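You operate a simulated robot arm through the tools that you are given. There is no shell and no other tool. Be economical: measure what you need, move in short steps, check, and stop when the job is done.

Carry out the task below with a simulated robot arm. There is one attempt and no reset: what you move stays moved.

## Task
Dry the glass cup with the black rim on hot air.
Fine: stand it in the dryer, push the grey slider off the air slots, run the fan till the drops are gone, switch off; leave the cup there and the slots open.

It is judged by the outcome, as a careful person would: the job done as asked, and still so three seconds after it is handed in. It fails if anything else is knocked over, pushed out of place, dropped, spilled or broken.

## Robot
A 7-joint arm with a two-finger parallel gripper, fixed in place. Base frame: the origin is at the foot of the arm, x ahead of it, y to its left, z up. Lengths are in m, angles in degrees, forces in N, time in s.
With the tool pointing down near the work surface it reaches from about 0.24 to 0.62 m from the base axis. Its first joint turns from -66.0 to 66.0 degrees. Payload 2.6 kg.
Tool frame: the origin (TCP) lies between the finger pads and is the grasp point; the fingertips stand 0.03 m ahead of it; z points along the fingers, y is the line along which they close. Largest opening 0.094 m; finger width 0.028, thickness 0.01; the body of the gripper, 0.05 by 0.096 m, starts 0.055 m behind the TCP.
Orientation is that of the tool frame in the base frame, as [roll, pitch, yaw] about the fixed x, y, z axes, in that order (R = Rz(yaw) Ry(pitch) Rx(roll)). With the fingers straight down and closing along the base's y, the tool's x points along the base's -x, its y along +y and its z along -z.

## Interface
- The arm moves only by the tool jog_arm. Its argument "series" is a list of rows, each an object (a shift or turn left out is 0, a gripper value left out holds the last) with "rot": the turn, a rotation vector about the tool's x, y, z in degrees, a list of three; "xyz": the shift along the tool's x, y, z in m, a list of three; "gripper": the opening, from 0 (shut) to 1 (fully open). In form: [{"rot": [wx, wy, wz], "xyz": [tx, ty, tz], "gripper": gripper}, ...]. A call has 1 to 10 rows; each row is the pose to reach, as a shift and turn from the pose commanded when the call began, along the tool's axes at that moment. Rows are played at 5 a second. More than 0.05 m and 8.6 degrees between two rows, or a gripper value outside its range, and nothing of the call is played. A pose out of reach is approached as far as the arm can. The call stops where the force on the tool passes 40 N (or 10 N more than at its start, if that is more) or the arm is blocked; 0.2 s more then pass. The fingers move at their own pace (about 0.072 m/s each) and stop on an object; they squeeze with about 21 N. The grip force told is the motor's: it shows also when the fingers shut on nothing. Time passes only in rows, and 0.2 s behind the last, so rows that repeat a pose let the fingers close. It gives the time, the measured TCP pose, the force on the tool (base axes), the opening and the grip force at its end, in the units of the frame above (readings bear some noise), with the torque about the TCP (base axes, N m) and any sound that the robot's microphone picked up.
- Cameras (640 x 400 px; columns grow to the right, rows downward): "scene" is fixed at [0.0405, 0.4298, 0.5782]; the picture's right is [-0.77, -0.64, 0.00], its down [-0.29, 0.35, -0.89] and it looks along [0.57, -0.68, -0.46] (base axes); focal length 348 px, centre (320, 200). "wrist" rides on the gripper at [0.076, 0.014, -0.102] in the tool frame; the picture's right is [-0.18, 0.98, 0.00], its down [-0.75, -0.14, -0.64] and it looks along [-0.63, -0.12, 0.77] (tool axes); focal length 243 px, centre (320, 200).
- get_image(camera): a new picture of that camera. No time passes.
- measure_at(camera, pixels): for up to 12 pixels [column, row] of the newest picture of that camera ("zoom" is the newest enlarged one), the place [x, y, z] in the base frame of the surface seen there, good to about 0.003 m. No time passes.
- close_up(camera, box): a new picture of the part [left, top, right, bottom] of that camera's present view, enlarged. No time passes.
- finish_job(): hands the job in; it is judged then, once.

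Go step by step. Measure first, check grasps and placings, and put right what went wrong. The budget is 80 turns and 46 pictures, counting those below and the enlarged ones. Unless the task says otherwise, let go and move clear before handing in, and close with one line.

The tools are called after "Emit:" by a JSON object that holds its "method" and its "body". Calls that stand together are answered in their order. jog_arm: Moves the arm, as the interface text tells. Its arguments: {"type":"object","properties":{"series":{"type":"array"}},"required":["series"]} The other tools are called the same way: get_image (camera) takes a picture; measure_at (camera, pixels) gives the place of the surface under pixels of a picture; close_up (camera, box) takes an enlarged picture of a part of a camera's view; finish_job () hands the job in.

At the start:

```text
clock: 0.0
eef_pos: [0.3792, 0.0828, 0.3648]
orientation: [180.0, 0.0, -179.9]
wrist_force: [-0.2, -1.2, 0.5]
ft_torque: [0.0, -0.01, -0.05]
opening: 0.0942
finger_force: 0.1
```

scene: 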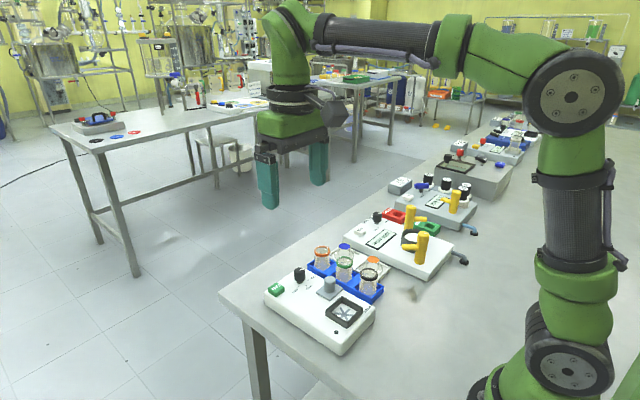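
wrist: 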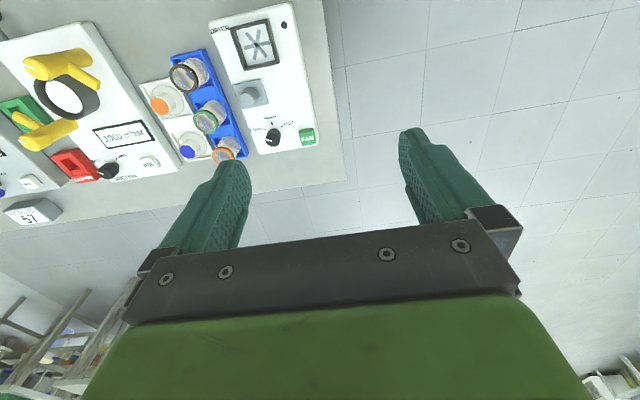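

The scene shows a white dryer box with blue rack of cups behind it around (345,270); I take enlarged views to identify the parts.

Emit:
{"method": "close_up", "body": {"camera": "scene", "box": [255, 225, 415, 355]}}

Emit:
{"method": "close_up", "body": {"camera": "wrist", "box": [130, 0, 340, 170]}}

```text
3.08 times, centred on (335, 290) of scene
```

zoom: 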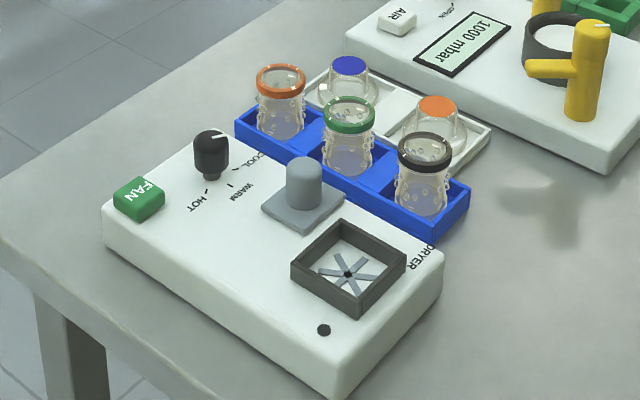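

```text
2.35 times, centred on (235, 85) of wrist
```

zoom: 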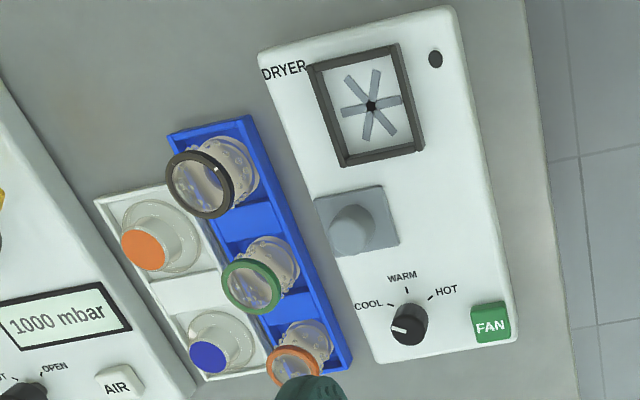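

The dryer has a dark square seat, a grey slider, a COOL/WARM/HOT knob (on COOL now) and a green FAN button. I measure them in the newest zoom (wrist).

Emit:
{"method": "measure_at", "body": {"camera": "zoom", "pixels": [[316, 70], [398, 47], [420, 148], [343, 162], [318, 198], [381, 186], [398, 247], [338, 256], [350, 230], [415, 312], [491, 322], [435, 59]]}}

Emit:
{"method": "measure_at", "body": {"camera": "zoom", "pixels": [[207, 152], [168, 180], [195, 217], [233, 183], [270, 50], [445, 10], [517, 340], [378, 360], [260, 175], [250, 215], [396, 328], [426, 318]]}}

Emit:
{"method": "close_up", "body": {"camera": "scene", "box": [310, 250, 390, 330]}}

```text
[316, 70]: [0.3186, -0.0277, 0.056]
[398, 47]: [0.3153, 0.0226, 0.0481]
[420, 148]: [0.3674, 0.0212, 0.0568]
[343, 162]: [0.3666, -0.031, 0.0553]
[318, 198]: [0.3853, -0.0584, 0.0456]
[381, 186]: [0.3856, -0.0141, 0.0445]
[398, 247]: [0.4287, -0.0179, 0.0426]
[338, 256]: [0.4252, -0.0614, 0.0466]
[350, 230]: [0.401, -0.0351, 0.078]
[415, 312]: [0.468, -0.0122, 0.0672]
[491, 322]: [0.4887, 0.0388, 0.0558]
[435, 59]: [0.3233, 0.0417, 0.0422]
```

```text
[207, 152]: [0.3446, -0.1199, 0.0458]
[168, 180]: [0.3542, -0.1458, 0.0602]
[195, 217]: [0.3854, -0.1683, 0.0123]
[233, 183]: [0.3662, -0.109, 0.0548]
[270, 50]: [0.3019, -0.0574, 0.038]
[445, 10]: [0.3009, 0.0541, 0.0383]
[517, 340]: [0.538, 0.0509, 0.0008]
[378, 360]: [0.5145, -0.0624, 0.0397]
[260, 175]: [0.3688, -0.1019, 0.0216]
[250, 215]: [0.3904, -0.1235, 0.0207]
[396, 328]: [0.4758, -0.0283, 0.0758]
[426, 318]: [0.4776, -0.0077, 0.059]
```

```text
5.00 times, centred on (350, 290) of scene
```

zoom: 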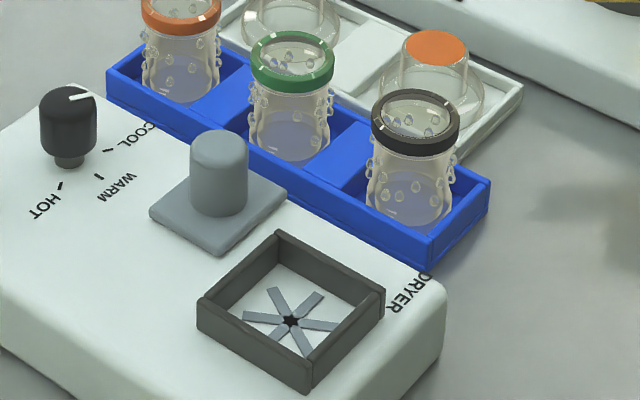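

I measure the black cup's rim and its neighbours in the newest zoom (scene).

Emit:
{"method": "measure_at", "body": {"camera": "zoom", "pixels": [[372, 118], [415, 148], [459, 122], [416, 92], [252, 60], [335, 63], [293, 84], [292, 35], [440, 42], [410, 50], [488, 182], [430, 242]]}}

Emit:
{"method": "measure_at", "body": {"camera": "zoom", "pixels": [[110, 70], [350, 185], [428, 265], [205, 210], [285, 195], [215, 250], [155, 210], [218, 145], [68, 95], [290, 300], [360, 350], [375, 290]]}}

```text
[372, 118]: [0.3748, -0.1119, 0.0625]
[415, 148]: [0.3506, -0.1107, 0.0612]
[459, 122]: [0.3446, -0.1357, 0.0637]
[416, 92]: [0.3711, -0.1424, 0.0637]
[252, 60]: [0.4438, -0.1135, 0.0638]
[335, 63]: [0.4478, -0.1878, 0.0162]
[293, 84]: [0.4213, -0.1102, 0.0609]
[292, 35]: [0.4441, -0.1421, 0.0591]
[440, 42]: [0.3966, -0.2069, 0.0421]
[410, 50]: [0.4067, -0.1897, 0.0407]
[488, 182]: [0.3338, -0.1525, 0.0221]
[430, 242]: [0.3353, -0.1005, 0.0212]
```

```text
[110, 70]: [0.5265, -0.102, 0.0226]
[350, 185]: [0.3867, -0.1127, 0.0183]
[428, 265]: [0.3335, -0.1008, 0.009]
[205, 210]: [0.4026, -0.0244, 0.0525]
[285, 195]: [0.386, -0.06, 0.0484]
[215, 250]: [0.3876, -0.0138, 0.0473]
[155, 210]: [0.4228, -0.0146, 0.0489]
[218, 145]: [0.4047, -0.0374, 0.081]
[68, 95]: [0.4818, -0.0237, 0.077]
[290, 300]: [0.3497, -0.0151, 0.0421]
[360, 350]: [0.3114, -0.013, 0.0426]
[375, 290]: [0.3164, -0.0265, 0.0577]
```

The black cup's rim is about 0.037 wide, centred near (0.359, -0.126), with its top at z≈0.064. The seat centre is near (0.342, -0.004). I move above the cup, partly closed.

Emit:
{"method": "jog_arm", "body": {"series": [{"xyz": [0.003, -0.03, 0.035], "gripper": 0.69}, {"xyz": [0.006, -0.06, 0.07]}, {"xyz": [0.009, -0.09, 0.105]}, {"xyz": [0.012, -0.12, 0.14]}, {"xyz": [0.015, -0.15, 0.175]}, {"xyz": [0.018, -0.18, 0.21]}, {"xyz": [0.02, -0.209, 0.245]}, {"xyz": [0.02, -0.209, 0.245]}]}}

Emit:
{"method": "get_image", "body": {"camera": "wrist"}}

Emit:
{"method": "close_up", "body": {"camera": "scene", "box": [300, 200, 420, 320]}}

```text
clock: 1.8
eef_pos: [0.3588, -0.125, 0.1183]
orientation: [-180.0, 0.0, 180.0]
wrist_force: [0.0, 0.1, 0.7]
ft_torque: [0.0, 0.0, 0.01]
opening: 0.0649
finger_force: 0.0
```

```text
40 pictures are left
```

wrist: 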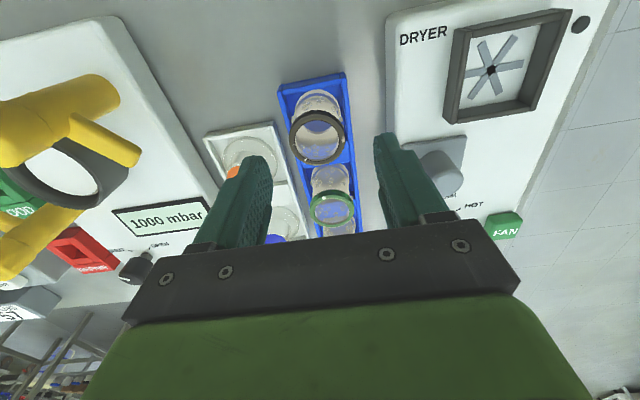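

```text
3.33 times, centred on (360, 260) of scene
```

zoom: 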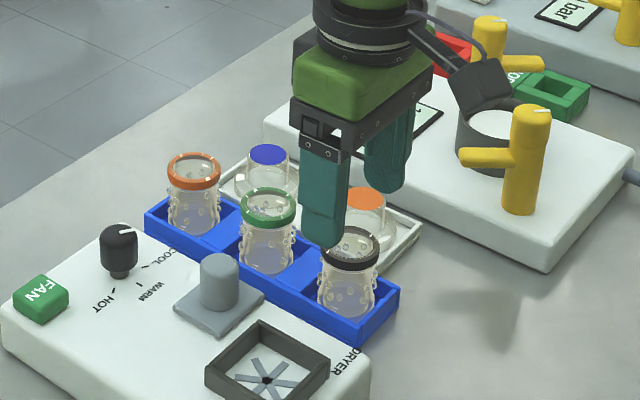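

The fingers straddle the black cup; I check its rim in the wrist picture at (290,140), (346,140), (318,163), (318,114), and the seat and star.

Emit:
{"method": "measure_at", "body": {"camera": "wrist", "pixels": [[292, 140], [345, 138], [318, 162], [316, 115], [460, 32], [568, 14], [528, 118], [448, 118], [491, 69], [312, 208], [353, 206], [480, 90]]}}

```text
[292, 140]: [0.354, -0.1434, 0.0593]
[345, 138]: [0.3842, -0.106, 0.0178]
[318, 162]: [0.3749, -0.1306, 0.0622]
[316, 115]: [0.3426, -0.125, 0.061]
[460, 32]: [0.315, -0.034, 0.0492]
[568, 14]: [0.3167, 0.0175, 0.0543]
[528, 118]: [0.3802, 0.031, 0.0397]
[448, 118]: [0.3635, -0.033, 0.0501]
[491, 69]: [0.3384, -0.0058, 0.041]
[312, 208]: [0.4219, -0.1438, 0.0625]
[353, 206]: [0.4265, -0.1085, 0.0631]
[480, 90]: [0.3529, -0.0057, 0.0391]
```

The cup centre is confirmed at (0.359, -0.126). I go down to z=0.060 and close.

Emit:
{"method": "jog_arm", "body": {"series": [{"xyz": [0, -0.001, 0.02]}, {"xyz": [0, -0.001, 0.04]}, {"xyz": [0, -0.001, 0.058]}, {"xyz": [0, -0.001, 0.058], "gripper": 0.2}, {"xyz": [0, -0.001, 0.058], "gripper": 0.2}, {"xyz": [0, -0.001, 0.058], "gripper": 0.2}]}}

```text
clock: 3.2
eef_pos: [0.3578, -0.1271, 0.0615]
orientation: [180.0, 0.1, 180.0]
wrist_force: [0.6, -0.2, -0.3]
ft_torque: [-0.02, 0.02, -0.01]
opening: 0.0393
finger_force: 20.9
```

The fingers hold at 0.039 with 21 N, so the cup is gripped. I lift it straight up.

Emit:
{"method": "jog_arm", "body": {"series": [{"xyz": [0, 0, -0.02]}, {"xyz": [0, 0, -0.045]}, {"xyz": [0, 0, -0.07]}, {"xyz": [0, 0, -0.09]}]}}

Emit:
{"method": "close_up", "body": {"camera": "scene", "box": [280, 180, 440, 340]}}

```text
clock: 4.2
eef_pos: [0.3597, -0.1259, 0.151]
orientation: [-179.9, 0.0, 180.0]
wrist_force: [0.0, -0.3, -2.6]
ft_torque: [0.01, 0.0, -0.01]
opening: 0.0393
finger_force: 20.6
```

```text
2.50 times, centred on (360, 260) of scene
```

zoom: 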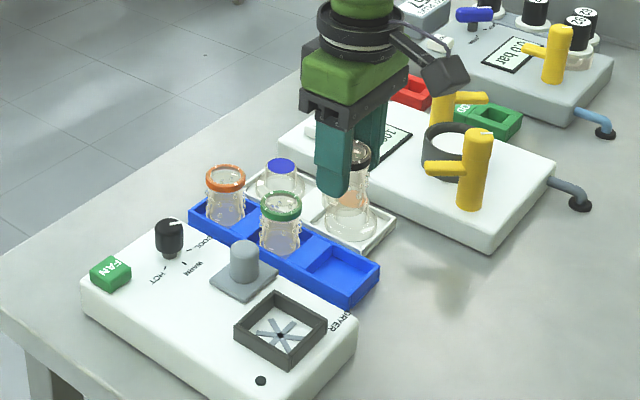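

The cup is held and clear of the rack. I carry it over to above the seat at (0.341, -0.005).

Emit:
{"method": "jog_arm", "body": {"series": [{"xyz": [0.004, 0.03, 0]}, {"xyz": [0.009, 0.06, 0]}, {"xyz": [0.014, 0.09, 0]}, {"xyz": [0.018, 0.121, 0]}, {"xyz": [0.018, 0.121, 0.02]}, {"xyz": [0.018, 0.121, 0.02]}]}}

Emit:
{"method": "close_up", "body": {"camera": "scene", "box": [290, 220, 410, 340]}}

Emit:
{"method": "get_image", "body": {"camera": "wrist"}}

```text
clock: 5.6
eef_pos: [0.3414, -0.0044, 0.1287]
orientation: [180.0, 0.0, 179.9]
wrist_force: [0.4, 0.0, -1.1]
ft_torque: [0.0, -0.02, 0.0]
opening: 0.0394
finger_force: 20.8
```

```text
3.33 times, centred on (350, 280) of scene
```

zoom: 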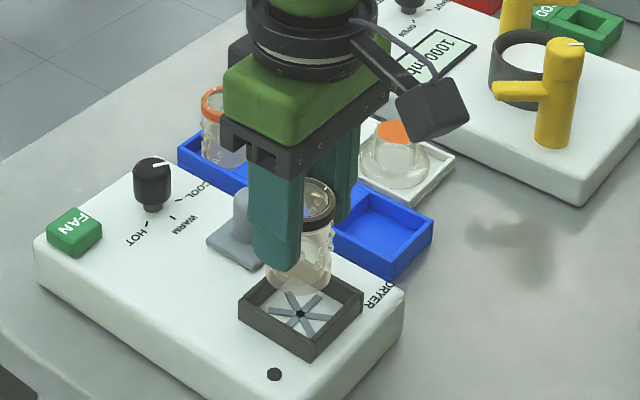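

```text
36 pictures are left
```

wrist: 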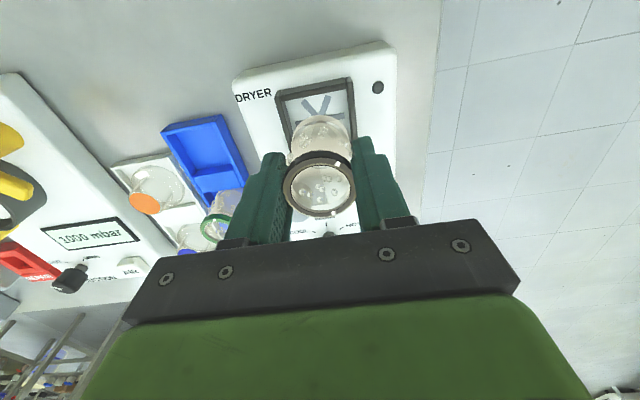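

The cup hangs over the seat. I lower in short steps, watching the force; contact is expected near z≈0.095.

Emit:
{"method": "jog_arm", "body": {"series": [{"xyz": [0, 0, 0.01]}, {"xyz": [0, 0, 0.02]}, {"xyz": [0, 0, 0.029]}]}}

Emit:
{"method": "close_up", "body": {"camera": "scene", "box": [320, 240, 400, 320]}}

```text
clock: 6.4
eef_pos: [0.3433, -0.0048, 0.1023]
orientation: [179.9, 0.2, 179.9]
wrist_force: [-1.6, -0.1, 13.0]
ft_torque: [0.04, -0.23, -0.02]
opening: 0.0391
finger_force: 20.9
```

```text
5.00 times, centred on (360, 280) of scene
```

zoom: 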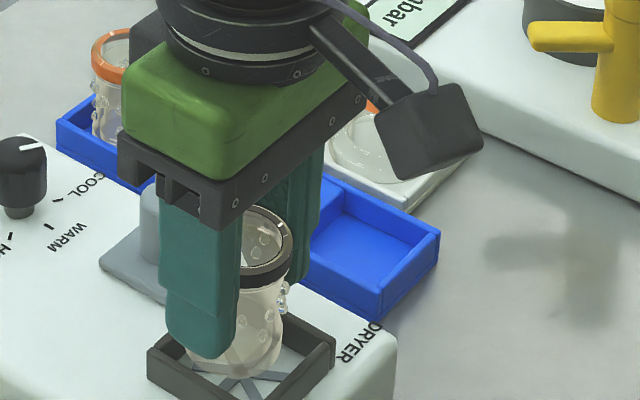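

A 13 N contact at z=0.102 with torque about y means the cup's base caught the +x side wall rather than the floor. I raise it and measure the seat more closely.

Emit:
{"method": "jog_arm", "body": {"series": [{"xyz": [0, 0, -0.02]}, {"xyz": [0, 0, -0.04]}, {"xyz": [0, 0, -0.05]}]}}

Emit:
{"method": "close_up", "body": {"camera": "scene", "box": [320, 240, 400, 320]}}

```text
clock: 7.2
eef_pos: [0.3409, -0.0068, 0.1521]
orientation: [-180.0, -0.1, 179.8]
wrist_force: [-0.4, 1.3, -0.8]
ft_torque: [-0.03, 0.03, 0.02]
opening: 0.0387
finger_force: 21.5
```

```text
5.00 times, centred on (360, 280) of scene
```

zoom: 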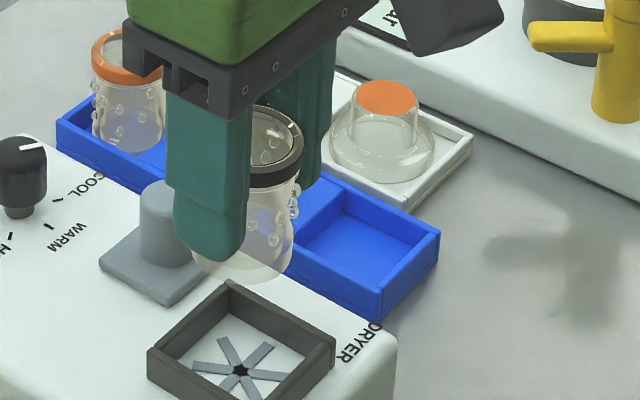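

The seat is now visible; I measure its walls' inner and outer edges and the cup's rim and body.

Emit:
{"method": "measure_at", "body": {"camera": "zoom", "pixels": [[229, 285], [332, 347], [150, 350], [230, 297], [318, 352], [163, 355], [240, 370], [262, 284], [292, 262], [275, 186], [302, 135], [250, 100]]}}

Emit:
{"method": "get_image", "body": {"camera": "wrist"}}

Emit:
{"method": "measure_at", "body": {"camera": "wrist", "pixels": [[320, 218], [320, 150], [320, 160], [284, 185], [356, 185]]}}

Emit:
{"method": "close_up", "body": {"camera": "wrist", "box": [220, 60, 420, 240]}}

```text
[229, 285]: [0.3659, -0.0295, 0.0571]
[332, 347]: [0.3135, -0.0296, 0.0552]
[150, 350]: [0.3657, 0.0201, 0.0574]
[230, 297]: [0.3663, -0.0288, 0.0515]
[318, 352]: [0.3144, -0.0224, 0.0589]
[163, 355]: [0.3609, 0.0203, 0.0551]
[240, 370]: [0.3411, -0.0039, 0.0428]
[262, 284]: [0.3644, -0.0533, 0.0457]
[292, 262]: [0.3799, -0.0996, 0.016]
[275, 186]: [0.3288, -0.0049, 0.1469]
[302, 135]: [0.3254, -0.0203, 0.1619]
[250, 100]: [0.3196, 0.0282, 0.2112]
```

```text
33 pictures are left
```

wrist: 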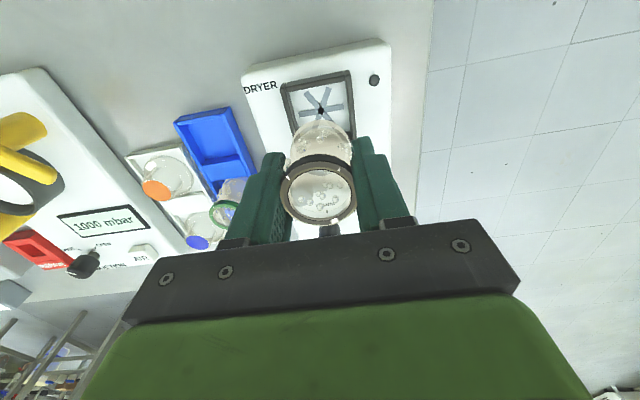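

```text
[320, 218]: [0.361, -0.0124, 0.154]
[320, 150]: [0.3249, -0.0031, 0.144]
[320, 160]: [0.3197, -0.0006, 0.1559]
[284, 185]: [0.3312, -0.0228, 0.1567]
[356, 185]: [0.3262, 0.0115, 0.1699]
```

```text
2.22 times, centred on (320, 150) of wrist
```

zoom: 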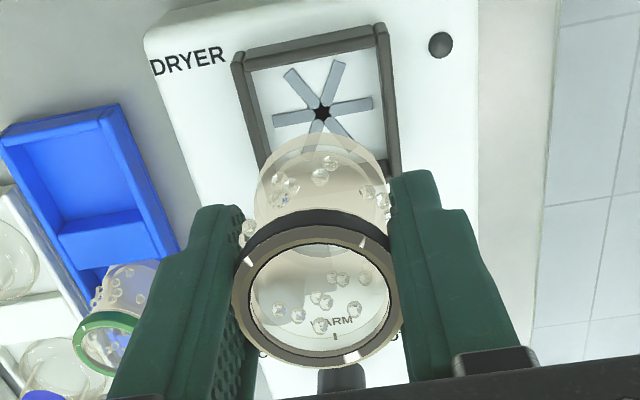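

From the ray geometry, the cup is upright but sits about 4 mm toward +x of the TCP, and its 40 mm base barely fits the seat's ~42 mm opening. I shift 5 mm to -x and lower gently again.

Emit:
{"method": "jog_arm", "body": {"series": [{"xyz": [0.005, 0.0005, 0]}, {"xyz": [0.005, 0.0005, 0.02]}, {"xyz": [0.005, 0.0005, 0.04]}, {"xyz": [0.005, 0.0005, 0.047]}, {"xyz": [0.005, 0.0005, 0.051]}, {"xyz": [0.005, 0.0005, 0.051]}]}}

Emit:
{"method": "close_up", "body": {"camera": "scene", "box": [320, 240, 400, 320]}}

```text
clock: 8.6
eef_pos: [0.335, -0.0047, 0.1011]
orientation: [180.0, 0.0, -180.0]
wrist_force: [0.0, -0.3, -0.6]
ft_torque: [0.01, 0.02, 0.0]
opening: 0.0389
finger_force: 20.8
```

```text
5.00 times, centred on (360, 280) of scene
```

zoom: 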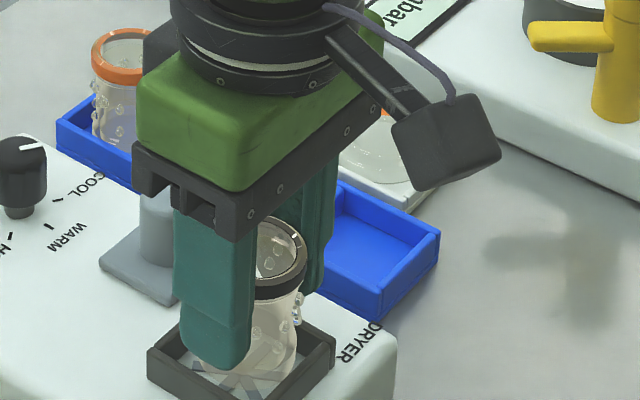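

There is no contact force at z=0.101, lower than where it caught before, and the cup looks inside the walls. I keep lowering in small steps.

Emit:
{"method": "jog_arm", "body": {"series": [{"xyz": [0, 0, 0.003]}, {"xyz": [0, 0, 0.006]}, {"xyz": [0, 0, 0.006]}]}}

```text
clock: 9.4
eef_pos: [0.3365, -0.0045, 0.0952]
orientation: [180.0, 0.1, 180.0]
wrist_force: [-0.4, 0.1, -0.7]
ft_torque: [0.02, 0.02, 0.01]
opening: 0.0388
finger_force: 20.8
```

Still free at z=0.095; I continue.

Emit:
{"method": "jog_arm", "body": {"series": [{"xyz": [0, 0, 0.002]}, {"xyz": [0, 0, 0.004]}, {"xyz": [0, 0, 0.004]}]}}

Emit:
{"method": "close_up", "body": {"camera": "scene", "box": [320, 240, 400, 320]}}

```text
clock: 10.2
eef_pos: [0.3355, -0.0051, 0.091]
orientation: [-179.8, 0.0, 180.0]
wrist_force: [-0.6, 0.0, -0.8]
ft_torque: [0.01, 0.01, -0.04]
opening: 0.0389
finger_force: 21.1
```

```text
5.00 times, centred on (360, 280) of scene
```

zoom: 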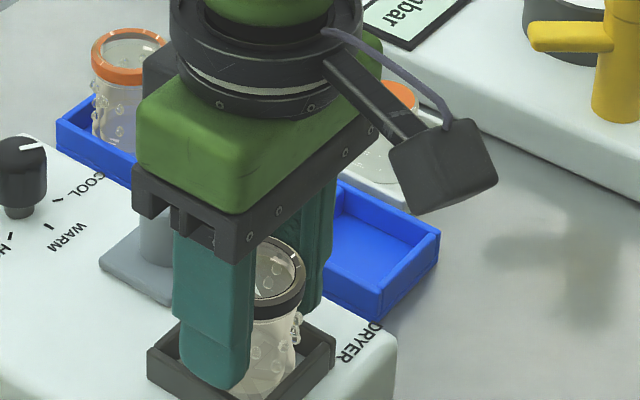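

Still no contact; the fingertips are ~4 mm above the walls. I lower 2.5 mm more.

Emit:
{"method": "jog_arm", "body": {"series": [{"xyz": [0, 0, 0.0015]}, {"xyz": [0, 0, 0.0025]}, {"xyz": [0, 0, 0.0025]}]}}

```text
clock: 11.0
eef_pos: [0.3361, -0.0045, 0.0886]
orientation: [180.0, -0.1, 180.0]
wrist_force: [-2.6, 0.0, 6.8]
ft_torque: [0.0, 0.27, -0.03]
opening: 0.0389
finger_force: 20.5
```

The 7 N contact at z=0.0886 puts the base at about 0.043, which is the seat floor. I open slowly and then back off straight up.

Emit:
{"method": "jog_arm", "body": {"series": [{"xyz": [0, 0, -0.001], "gripper": 0.5}, {"xyz": [0, 0, -0.001], "gripper": 0.6}, {"xyz": [0, 0, -0.001], "gripper": 0.6}, {"xyz": [0, 0, -0.02]}, {"xyz": [0, 0, -0.05]}, {"xyz": [0, 0, -0.08]}]}}

Emit:
{"method": "close_up", "body": {"camera": "scene", "box": [290, 220, 410, 340]}}

Emit:
{"method": "get_image", "body": {"camera": "wrist"}}

```text
clock: 12.4
eef_pos: [0.3355, -0.0031, 0.1678]
orientation: [179.9, 0.1, 179.9]
wrist_force: [-0.6, -0.4, 0.2]
ft_torque: [-0.02, -0.03, 0.01]
opening: 0.0563
finger_force: 0.0
```

```text
3.33 times, centred on (350, 280) of scene
```

zoom: 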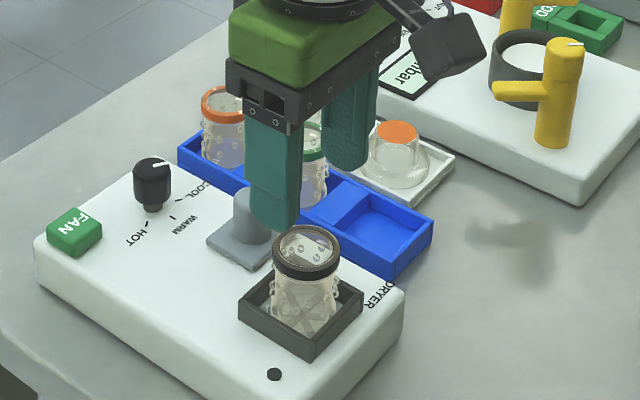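

```text
28 pictures are left
```

wrist: 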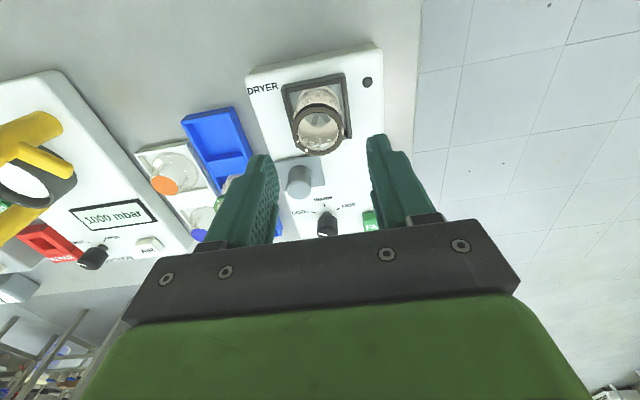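

The cup stands upright in its seat. Next is the slider: I go above its grey post at about (0.405, -0.037).

Emit:
{"method": "jog_arm", "body": {"series": [{"xyz": [-0.025, -0.011, 0]}, {"xyz": [-0.05, -0.023, 0.0]}, {"xyz": [-0.0695, -0.033, 0.02]}, {"xyz": [-0.0695, -0.033, 0.048]}, {"xyz": [-0.0695, -0.033, 0.048]}]}}

Emit:
{"method": "get_image", "body": {"camera": "wrist"}}

```text
clock: 13.6
eef_pos: [0.407, -0.0383, 0.1219]
orientation: [180.0, 0.0, -180.0]
wrist_force: [-0.4, 0.0, -0.8]
ft_torque: [0.01, 0.0, -0.02]
opening: 0.0564
finger_force: 0.1
```

```text
27 pictures are left
```

wrist: 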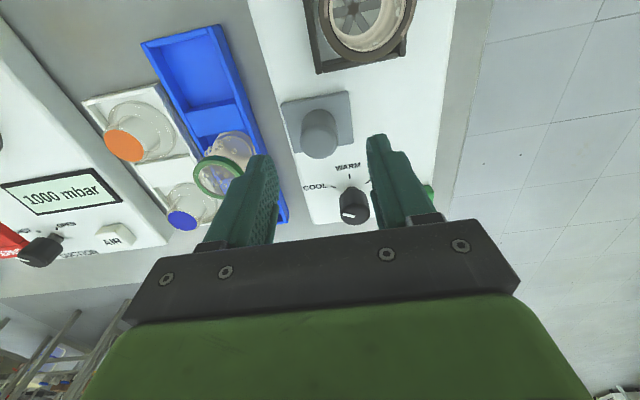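

The post (320,145) lies between the fingers. I narrow the opening, descend to z≈0.083 and close on it.

Emit:
{"method": "jog_arm", "body": {"series": [{"xyz": [0.001, 0.0, 0.01], "gripper": 0.42}, {"xyz": [0.001, 0.0, 0.025]}, {"xyz": [0.001, 0.0, 0.037]}, {"xyz": [0.001, 0.0, 0.037], "gripper": 0.05}, {"xyz": [0.001, 0.0, 0.037], "gripper": 0.05}, {"xyz": [0.001, 0.0, 0.037], "gripper": 0.05}]}}

```text
clock: 15.0
eef_pos: [0.4048, -0.0386, 0.0842]
orientation: [-180.0, 0.1, -180.0]
wrist_force: [-0.8, 0.9, -2.6]
ft_torque: [0.06, -0.08, 0.02]
opening: 0.0243
finger_force: 44.9
```

The post is gripped (0.024 wide). I try a short slide toward +y, away from the dryer's edge.

Emit:
{"method": "jog_arm", "body": {"series": [{"xyz": [0, 0.006, 0]}, {"xyz": [0, 0.012, 0]}, {"xyz": [0, 0.018, 0]}]}}

Emit:
{"method": "close_up", "body": {"camera": "scene", "box": [270, 220, 390, 340]}}

```text
clock: 15.8
eef_pos: [0.405, -0.0207, 0.0839]
orientation: [-180.0, 0.0, 179.9]
wrist_force: [6.3, -0.7, -14.1]
ft_torque: [0.02, 0.1, -0.07]
opening: 0.0246
finger_force: 44.8
```

```text
3.33 times, centred on (330, 280) of scene
```

zoom: 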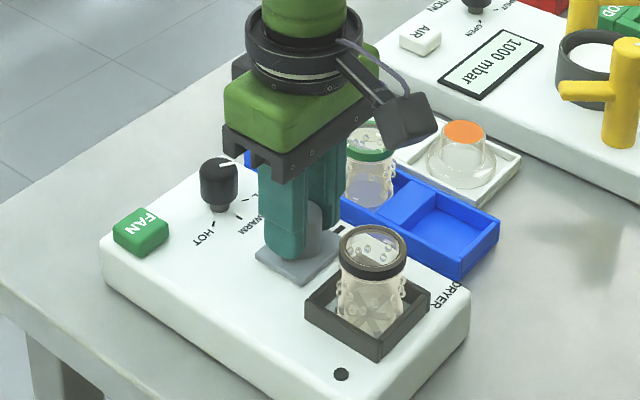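

It slides (TCP moved 18 mm) and a dark slot shows at (340,230). I continue toward +y.

Emit:
{"method": "jog_arm", "body": {"series": [{"xyz": [0, 0.006, 0]}, {"xyz": [0, 0.012, 0]}, {"xyz": [0, 0.018, 0]}, {"xyz": [0, 0.024, 0]}]}}

Emit:
{"method": "close_up", "body": {"camera": "scene", "box": [270, 220, 390, 340]}}

```text
clock: 16.8
eef_pos: [0.4038, 0.0047, 0.0845]
orientation: [-179.9, 0.0, 180.0]
wrist_force: [13.9, -0.1, -26.2]
ft_torque: [0.01, -0.48, 0.02]
opening: 0.0242
finger_force: 44.5
```

```text
3.33 times, centred on (330, 280) of scene
```

zoom: 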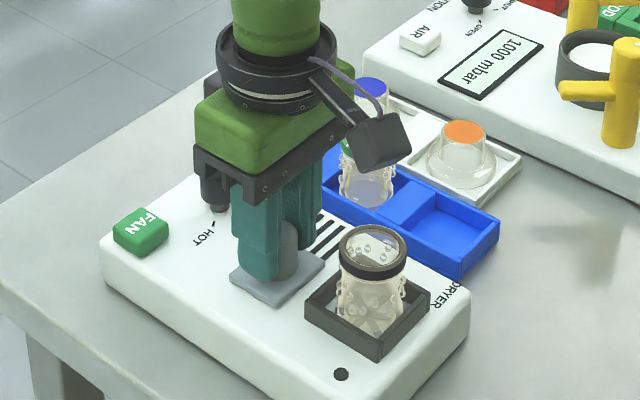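

Four slots are visible now, but side loads are growing, so I ease +x and down slightly, then look.

Emit:
{"method": "jog_arm", "body": {"series": [{"xyz": [-0.001, 0, 0.001]}, {"xyz": [-0.002, 0, 0.002]}, {"xyz": [-0.002, 0.002, 0.002]}]}}

Emit:
{"method": "get_image", "body": {"camera": "wrist"}}

```text
clock: 17.5
eef_pos: [0.4048, 0.0063, 0.0839]
orientation: [179.8, -0.4, 179.7]
wrist_force: [-1.9, 0.3, 4.1]
ft_torque: [0.02, -0.04, 0.02]
opening: 0.0245
finger_force: 45.0
stopped in row 3: the force on the tool passed its limit at 43 N (the readings are from after the stop); the commanded pose is now the measured one
```

```text
24 pictures are left
```

wrist: 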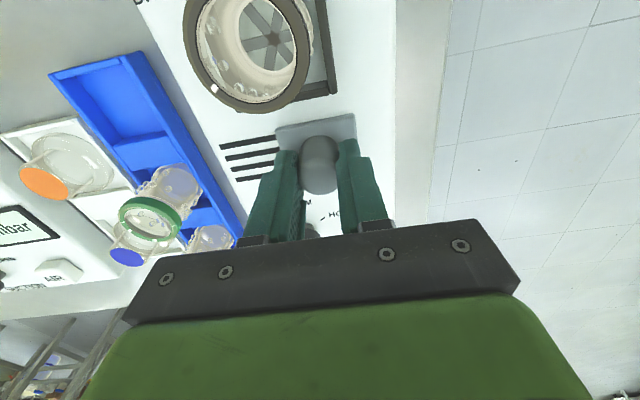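

The force limit suggests the end stop, and loads are now near zero. I release, rise, and check whether any slot remains covered.

Emit:
{"method": "jog_arm", "body": {"series": [{"gripper": 0.42}, {"gripper": 0.42}, {"xyz": [0, 0, -0.03]}, {"xyz": [0, 0, -0.06]}, {"xyz": [0, 0, -0.09]}, {"xyz": [0, 0, -0.09]}]}}

Emit:
{"method": "close_up", "body": {"camera": "wrist", "box": [220, 40, 420, 240]}}

Emit:
{"method": "close_up", "body": {"camera": "scene", "box": [270, 230, 370, 330]}}

```text
clock: 18.9
eef_pos: [0.4068, 0.0069, 0.1737]
orientation: [179.9, -0.4, 179.6]
wrist_force: [0.1, -0.1, 0.3]
ft_torque: [0.0, 0.0, 0.0]
opening: 0.0397
finger_force: 0.1
```

```text
2.00 times, centred on (320, 140) of wrist
```

zoom: 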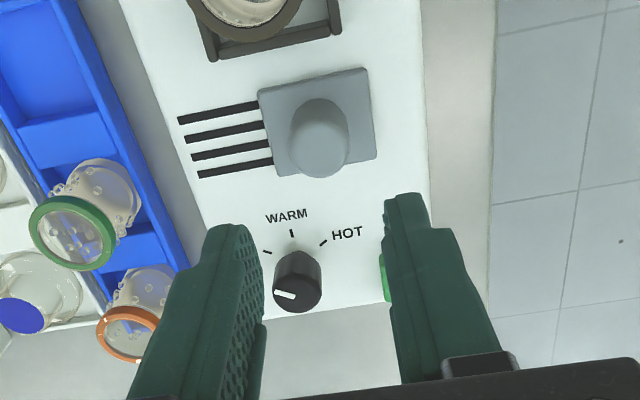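

```text
4.00 times, centred on (320, 280) of scene
```

zoom: 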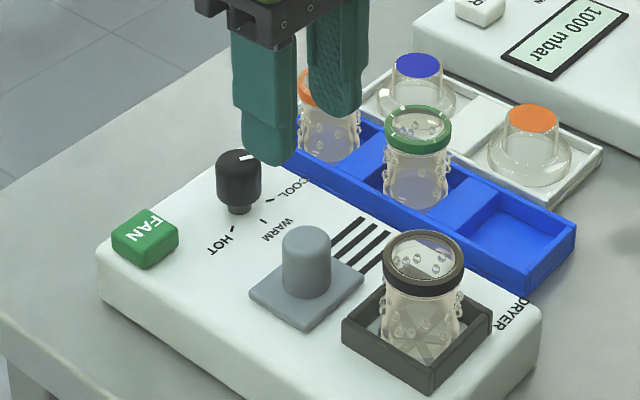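

I measure slot ends and plate edges in the newest zoom to see whether the slots are fully uncovered.

Emit:
{"method": "measure_at", "body": {"camera": "zoom", "pixels": [[362, 218], [334, 242], [388, 232], [362, 280], [250, 295], [283, 328], [305, 235], [238, 165], [238, 208], [147, 212], [113, 242], [142, 268]]}}

Emit:
{"method": "close_up", "body": {"camera": "scene", "box": [320, 265, 380, 315]}}

```text
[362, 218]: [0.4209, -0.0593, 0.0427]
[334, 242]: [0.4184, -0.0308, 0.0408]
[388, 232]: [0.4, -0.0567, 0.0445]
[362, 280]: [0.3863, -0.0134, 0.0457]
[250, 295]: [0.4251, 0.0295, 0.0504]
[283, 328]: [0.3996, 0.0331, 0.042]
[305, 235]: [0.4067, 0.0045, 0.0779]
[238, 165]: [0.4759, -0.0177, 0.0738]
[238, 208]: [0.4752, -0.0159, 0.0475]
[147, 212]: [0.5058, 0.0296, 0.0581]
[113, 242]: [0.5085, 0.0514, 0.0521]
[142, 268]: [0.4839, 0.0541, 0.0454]
```

```text
8.00 times, centred on (350, 290) of scene
```

zoom: 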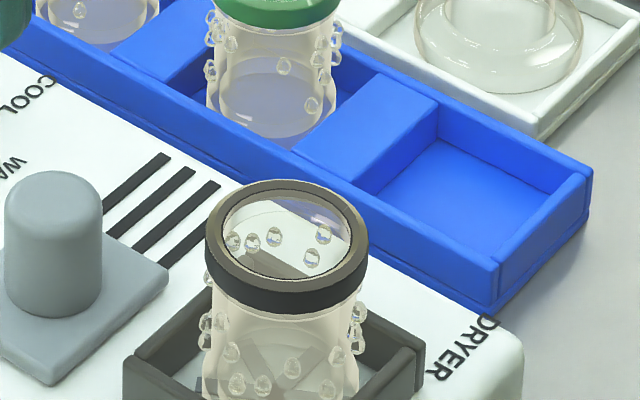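

The slots start at y≈-0.059 and run up to the plate's edge (≈-0.014), so it isn't certain they're fully clear. I go down around the post with open fingers and nudge it a little further in +y with one finger.

Emit:
{"method": "jog_arm", "body": {"series": [{"xyz": [0, 0, 0.03]}, {"xyz": [0, 0, 0.06]}, {"xyz": [0, 0, 0.088]}, {"xyz": [0, 0.004, 0.088]}, {"xyz": [0, 0.007, 0.088]}, {"xyz": [0, 0.009, 0.088]}, {"xyz": [0, 0.011, 0.088]}, {"xyz": [0, 0.013, 0.088]}]}}

Emit:
{"method": "close_up", "body": {"camera": "wrist", "box": [180, 60, 380, 240]}}

```text
clock: 20.7
eef_pos: [0.406, 0.0193, 0.0869]
orientation: [179.9, -0.4, 179.7]
wrist_force: [-0.1, -0.1, 0.2]
ft_torque: [-0.03, 0.01, 0.01]
opening: 0.0397
finger_force: 0.2
```

```text
2.22 times, centred on (280, 150) of wrist
```

zoom: 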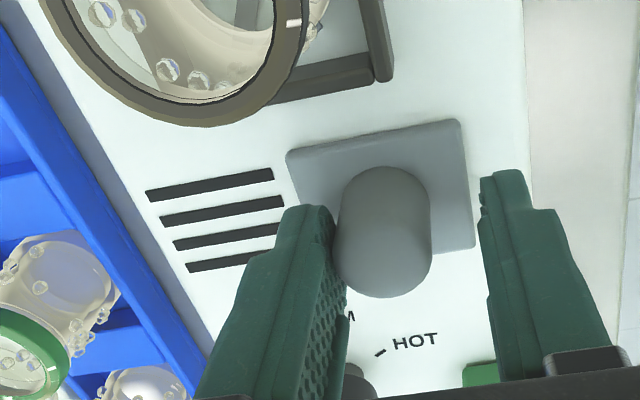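

The slot ends (272,175) are now visible with white space before the plate. I nudge 3 mm more for margin, then rise.

Emit:
{"method": "jog_arm", "body": {"series": [{"xyz": [0, 0.0015, 0]}, {"xyz": [0, 0.003, 0]}, {"xyz": [0, -0.004, 0]}, {"xyz": [0, -0.004, -0.03]}, {"xyz": [0, -0.004, -0.06]}, {"xyz": [0, -0.004, -0.09]}]}}

Emit:
{"method": "close_up", "body": {"camera": "wrist", "box": [220, 40, 420, 240]}}

```text
clock: 22.1
eef_pos: [0.4051, 0.0154, 0.1768]
orientation: [179.9, -0.4, 179.5]
wrist_force: [-1.2, 0.5, 0.3]
ft_torque: [0.01, 0.02, 0.01]
opening: 0.0395
finger_force: 0.0
```

```text
2.00 times, centred on (320, 140) of wrist
```

zoom: 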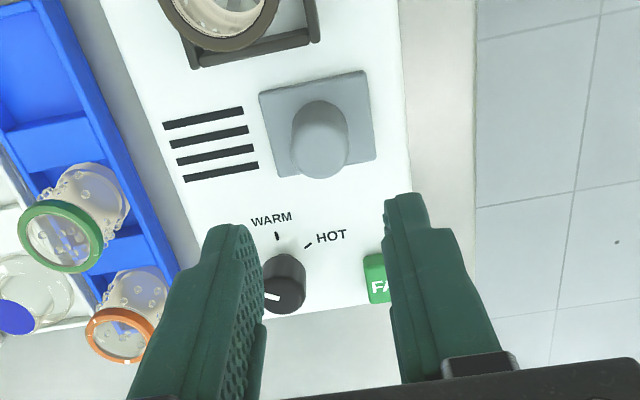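

The slots are fully open. Now the knob at about (0.4755, -0.0165): I measure the tick marks and pointer.

Emit:
{"method": "measure_at", "body": {"camera": "zoom", "pixels": [[277, 236], [308, 246], [285, 265], [272, 296], [287, 300], [268, 280], [302, 280], [377, 280]]}}

Emit:
{"method": "close_up", "body": {"camera": "scene", "box": [285, 255, 345, 305]}}

```text
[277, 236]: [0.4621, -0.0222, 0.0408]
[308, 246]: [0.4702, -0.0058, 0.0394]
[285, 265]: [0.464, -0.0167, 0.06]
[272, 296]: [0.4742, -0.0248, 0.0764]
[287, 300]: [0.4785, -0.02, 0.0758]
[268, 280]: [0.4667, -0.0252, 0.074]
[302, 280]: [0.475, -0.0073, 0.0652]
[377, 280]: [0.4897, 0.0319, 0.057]
```

```text
8.00 times, centred on (315, 280) of scene
```

zoom: 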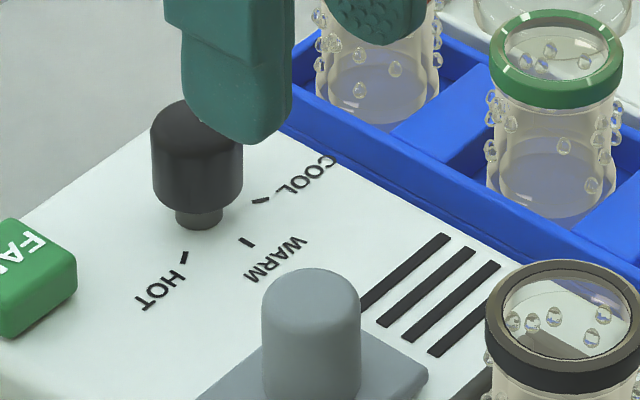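

Emit:
{"method": "measure_at", "body": {"camera": "zoom", "pixels": [[260, 200], [247, 242], [184, 258], [253, 202], [268, 198], [186, 251], [182, 264], [198, 226], [242, 238], [252, 247], [155, 165], [242, 165]]}}

```text
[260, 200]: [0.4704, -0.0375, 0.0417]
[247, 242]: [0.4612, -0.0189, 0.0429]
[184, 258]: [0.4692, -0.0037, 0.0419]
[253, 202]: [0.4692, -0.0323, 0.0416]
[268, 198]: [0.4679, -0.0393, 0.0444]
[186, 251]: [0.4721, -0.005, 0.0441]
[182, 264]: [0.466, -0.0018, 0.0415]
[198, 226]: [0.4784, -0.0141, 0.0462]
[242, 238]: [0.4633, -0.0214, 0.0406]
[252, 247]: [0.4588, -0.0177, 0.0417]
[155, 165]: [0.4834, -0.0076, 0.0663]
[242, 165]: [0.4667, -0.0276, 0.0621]
```

The ticks fit a knob axis near (0.479, -0.020), with COOL and HOT about ±60° around WARM (-x). I move above the knob and pre-turn -60° about tool z so I can turn +120° while gripping.

Emit:
{"method": "jog_arm", "body": {"series": [{"xyz": [-0.01, -0.005, 0], "rot": [0, 0, -7.5]}, {"xyz": [-0.02, -0.01, 0], "rot": [0, 0, -15]}, {"xyz": [-0.03, -0.015, 0], "rot": [0, 0, -22.5]}, {"xyz": [-0.04, -0.02, 0], "rot": [0, 0, -30]}, {"xyz": [-0.05, -0.025, 0], "rot": [0, 0, -37.5]}, {"xyz": [-0.06, -0.03, 0], "rot": [0, 0, -45]}, {"xyz": [-0.07, -0.034, 0.01], "rot": [0, 0, -52.5]}, {"xyz": [-0.074, -0.036, 0.03], "rot": [0, 0, -60]}, {"xyz": [-0.074, -0.036, 0.045], "rot": [0, 0, -60]}, {"xyz": [-0.074, -0.036, 0.045], "rot": [0, 0, -60]}]}}

Emit:
{"method": "get_image", "body": {"camera": "wrist"}}

```text
clock: 24.3
eef_pos: [0.4794, -0.0215, 0.1306]
orientation: [179.6, -0.1, -120.3]
wrist_force: [-0.3, -0.1, -0.3]
ft_torque: [0.01, -0.01, 0.01]
opening: 0.0396
finger_force: 0.1
```

```text
17 pictures are left
```

wrist: 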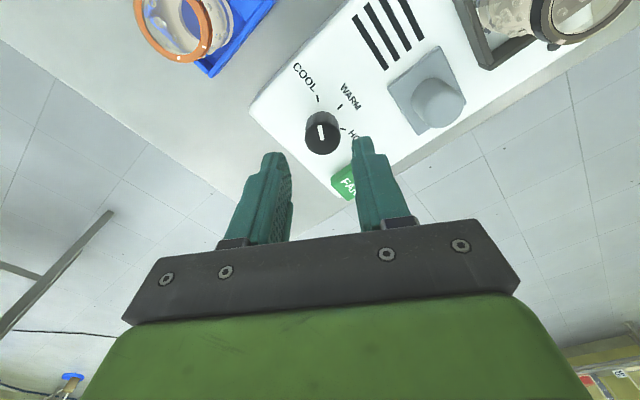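

The knob top shows at (322,130), pointer toward COOL. I measure it to verify centring.

Emit:
{"method": "measure_at", "body": {"camera": "wrist", "pixels": [[320, 131], [309, 132], [335, 130], [322, 147], [322, 116]]}}

```text
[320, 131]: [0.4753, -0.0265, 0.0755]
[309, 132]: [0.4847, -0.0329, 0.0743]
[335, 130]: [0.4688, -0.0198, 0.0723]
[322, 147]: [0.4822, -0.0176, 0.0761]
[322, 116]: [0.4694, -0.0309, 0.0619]
```

Considering the knob's side view and the ticks, its axis is within ~1-2 mm of the TCP. I descend to z≈0.079 and close.

Emit:
{"method": "jog_arm", "body": {"series": [{"xyz": [0.0, 0.001, 0.02]}, {"xyz": [0.0, 0.001, 0.04]}, {"xyz": [0.0, 0.001, 0.051]}, {"xyz": [0.0, 0.001, 0.051], "gripper": 0.1}, {"xyz": [0.0, 0.001, 0.051], "gripper": 0.1}, {"xyz": [0.0, 0.001, 0.051], "gripper": 0.1}]}}

```text
clock: 25.7
eef_pos: [0.4775, -0.0211, 0.0789]
orientation: [179.8, -0.1, -120.3]
wrist_force: [10.1, -2.7, -5.6]
ft_torque: [-0.06, -0.31, -0.04]
opening: 0.0255
finger_force: 44.7
```

The knob is gripped (0.0255) with a small side load toward +x. I ease 1 mm that way and turn the first 60°.

Emit:
{"method": "jog_arm", "body": {"series": [{"xyz": [0, -0.001, 0]}, {"xyz": [0, -0.001, 0], "rot": [0, 0, 7.5]}, {"xyz": [0, -0.001, 0], "rot": [0, 0, 15]}, {"xyz": [0, -0.001, 0], "rot": [0, 0, 22.5]}, {"xyz": [0, -0.001, 0], "rot": [0, 0, 30]}, {"xyz": [0, -0.001, 0], "rot": [0, 0, 37.5]}, {"xyz": [0, -0.001, 0], "rot": [0, 0, 45]}, {"xyz": [0, -0.001, 0], "rot": [0, 0, 52.5]}, {"xyz": [0, -0.001, 0], "rot": [0, 0, 60]}]}}

```text
clock: 27.7
eef_pos: [0.4766, -0.0204, 0.0792]
orientation: [179.7, -0.7, 179.5]
wrist_force: [-23.3, 9.8, 13.6]
ft_torque: [0.25, -0.23, 0.03]
opening: 0.0256
finger_force: 44.7
```

The turn went through; the side load now points to -x, so I relieve it by 2 mm and turn another 45°.

Emit:
{"method": "jog_arm", "body": {"series": [{"xyz": [0.0015, 0.0005, -0.0005]}, {"xyz": [0.002, 0.001, -0.001]}, {"xyz": [0.002, 0.001, -0.001], "rot": [0, 0, 7.5]}, {"xyz": [0.002, 0.001, -0.001], "rot": [0, 0, 15]}, {"xyz": [0.002, 0.001, -0.001], "rot": [0, 0, 22.5]}, {"xyz": [0.002, 0.001, -0.001], "rot": [0, 0, 30]}, {"xyz": [0.002, 0.001, -0.001], "rot": [0, 0, 37.5]}, {"xyz": [0.002, 0.001, -0.001], "rot": [0, 0, 45]}]}}

Emit:
{"method": "close_up", "body": {"camera": "wrist", "box": [220, 60, 420, 240]}}

```text
clock: 29.5
eef_pos: [0.4774, -0.0195, 0.0788]
orientation: [-180.0, -0.3, 138.5]
wrist_force: [2.4, -0.3, -3.4]
ft_torque: [0.32, 0.33, 0.03]
opening: 0.0255
finger_force: 45.5
stopped in row 8: the force on the tool passed its limit at 41 N (the readings are from after the stop); the commanded pose is now the measured one
```

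```text
2.22 times, centred on (320, 150) of wrist
```

zoom: 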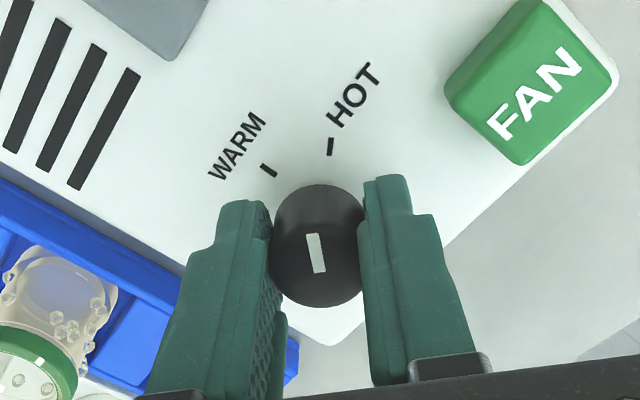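

The pointer is between WARM and HOT, close to HOT (tick at (330,147)). I turn the remaining ~18°.

Emit:
{"method": "jog_arm", "body": {"series": [{"rot": [0, 0, 6]}, {"rot": [0, 0, 12]}, {"rot": [0, 0, 18]}, {"rot": [0, 0, 18]}]}}

Emit:
{"method": "close_up", "body": {"camera": "wrist", "box": [220, 60, 420, 240]}}

```text
clock: 30.5
eef_pos: [0.4771, -0.0199, 0.0792]
orientation: [-179.9, -0.2, 120.5]
wrist_force: [7.0, 4.4, -13.9]
ft_torque: [-0.3, -0.38, 0.46]
opening: 0.0254
finger_force: 44.9
```

```text
2.22 times, centred on (320, 150) of wrist
```

zoom: 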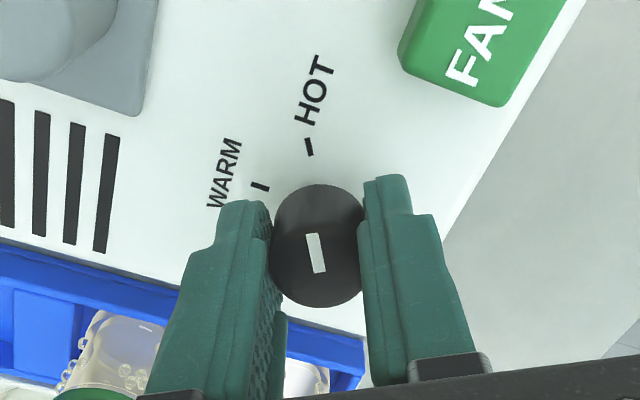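

The pointer now lines up with the HOT tick and a turning torque of 0.46 N m suggests the end stop. I release, rise and check.

Emit:
{"method": "jog_arm", "body": {"series": [{"gripper": 0.42}, {"gripper": 0.42}, {"xyz": [0, 0, -0.03]}, {"xyz": [0, 0, -0.06]}, {"xyz": [0, 0, -0.06]}]}}

Emit:
{"method": "close_up", "body": {"camera": "wrist", "box": [220, 40, 420, 220]}}

```text
clock: 31.7
eef_pos: [0.476, -0.0204, 0.1393]
orientation: [-179.9, 0.0, 120.5]
wrist_force: [-0.1, -0.4, -0.2]
ft_torque: [-0.05, -0.02, -0.02]
opening: 0.0394
finger_force: 0.1
```

```text
2.22 times, centred on (320, 130) of wrist
```

zoom: 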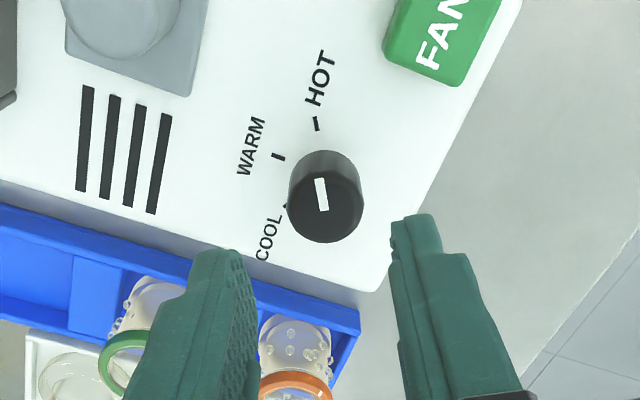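

The pointer is on HOT. Next I close the fingers and move above the FAN button at about (0.4965, 0.041).

Emit:
{"method": "jog_arm", "body": {"series": [{"xyz": [0.02, 0.023, 0], "gripper": 0}, {"xyz": [0.0425, 0.0488, 0]}, {"xyz": [0.0425, 0.0488, 0.03]}, {"xyz": [0.0425, 0.0488, 0.03]}]}}

Emit:
{"method": "get_image", "body": {"camera": "wrist"}}

Emit:
{"method": "close_up", "body": {"camera": "scene", "box": [250, 220, 390, 340]}}

```text
clock: 32.7
eef_pos: [0.4963, 0.0415, 0.1081]
orientation: [-179.9, -0.1, 120.5]
wrist_force: [-0.1, 0.0, 0.1]
ft_torque: [-0.02, 0.05, -0.02]
opening: 0.0
finger_force: 21.0
```

```text
13 pictures are left
```

wrist: 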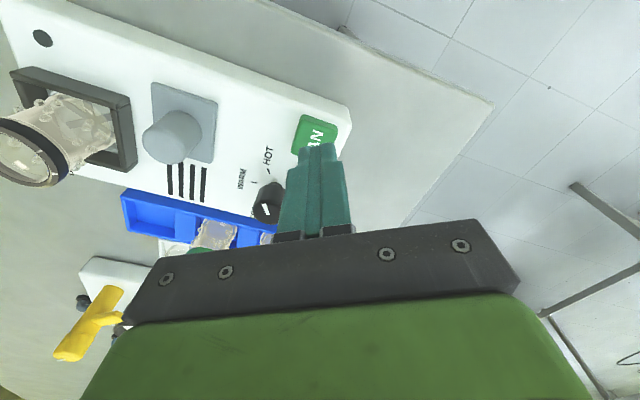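

```text
3.33 times, centred on (320, 280) of scene
```

zoom: 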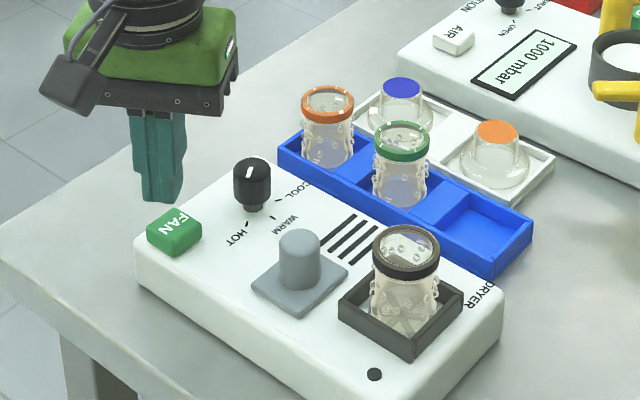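

I verify the button's top corners in the scene zoom before pressing.

Emit:
{"method": "measure_at", "body": {"camera": "zoom", "pixels": [[150, 228], [174, 211], [199, 229], [176, 244], [175, 227]]}}

```text
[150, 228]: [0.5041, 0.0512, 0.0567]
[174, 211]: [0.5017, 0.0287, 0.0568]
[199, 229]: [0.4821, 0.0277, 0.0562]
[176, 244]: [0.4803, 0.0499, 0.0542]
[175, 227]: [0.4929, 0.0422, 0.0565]
```

The button centre is about (0.493, 0.040). I shift slightly and press down in small steps.

Emit:
{"method": "jog_arm", "body": {"series": [{"xyz": [0.0005, -0.0038, 0.015]}, {"xyz": [0.0005, -0.0038, 0.021]}, {"xyz": [0.0005, -0.0038, 0.024]}, {"xyz": [0.0005, -0.0038, 0.026]}]}}

```text
clock: 33.7
eef_pos: [0.4939, 0.0405, 0.0829]
orientation: [-179.9, -0.1, 120.6]
wrist_force: [-0.6, -0.3, 1.2]
ft_torque: [-0.06, -0.03, 0.0]
opening: 0.0001
finger_force: 21.5
```

Light contact only (about 1 N); I press a little further.

Emit:
{"method": "jog_arm", "body": {"series": [{"xyz": [0, 0, 0.0015]}, {"xyz": [0, 0, 0.003]}, {"xyz": [0, 0, 0.003]}]}}

```text
clock: 34.5
eef_pos: [0.4941, 0.04, 0.0801]
orientation: [-179.9, -0.2, 120.5]
wrist_force: [-0.2, 1.2, 1.7]
ft_torque: [0.0, -0.02, 0.08]
opening: 0.0002
finger_force: 21.1
heard: click
```

A click was heard, so I retreat upward and listen for the fan.

Emit:
{"method": "jog_arm", "body": {"series": [{"xyz": [0, 0, -0.015]}, {"xyz": [0, 0, -0.03]}, {"xyz": [0, 0, -0.03]}, {"xyz": [0, 0, -0.03]}, {"xyz": [0, 0, -0.03]}]}}

Emit:
{"method": "close_up", "body": {"camera": "scene", "box": [270, 230, 390, 330]}}

```text
clock: 35.7
eef_pos: [0.4948, 0.04, 0.1102]
orientation: [-179.9, -0.2, 120.4]
wrist_force: [-0.4, 0.3, 0.6]
ft_torque: [0.02, 0.01, 0.03]
opening: 0.0001
finger_force: 21.6
```

```text
4.00 times, centred on (330, 280) of scene
```

zoom: 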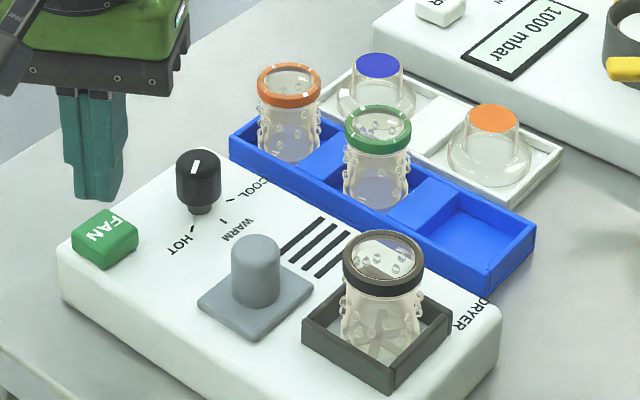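

No fan hum was reported; I wait a bit and look at the star and the indicator dot.

Emit:
{"method": "jog_arm", "body": {"series": [{}, {}, {}, {}, {}]}}

Emit:
{"method": "close_up", "body": {"camera": "scene", "box": [315, 270, 395, 345]}}

```text
clock: 36.9
eef_pos: [0.4931, 0.0406, 0.1108]
orientation: [-179.8, -0.2, 120.5]
wrist_force: [0.0, -0.1, -0.9]
ft_torque: [0.01, 0.01, 0.0]
opening: 0.0002
finger_force: 20.8
```

```text
5.33 times, centred on (355, 308) of scene
```

zoom: 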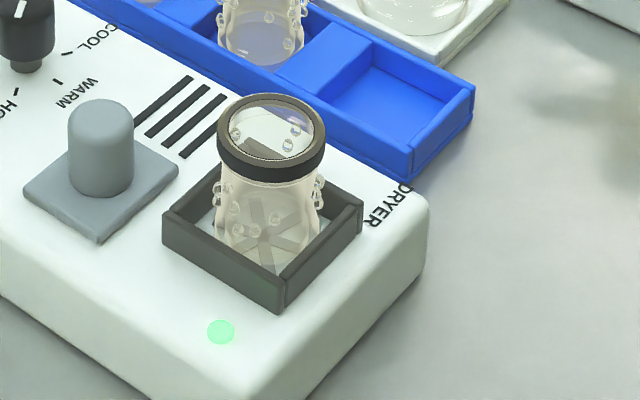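

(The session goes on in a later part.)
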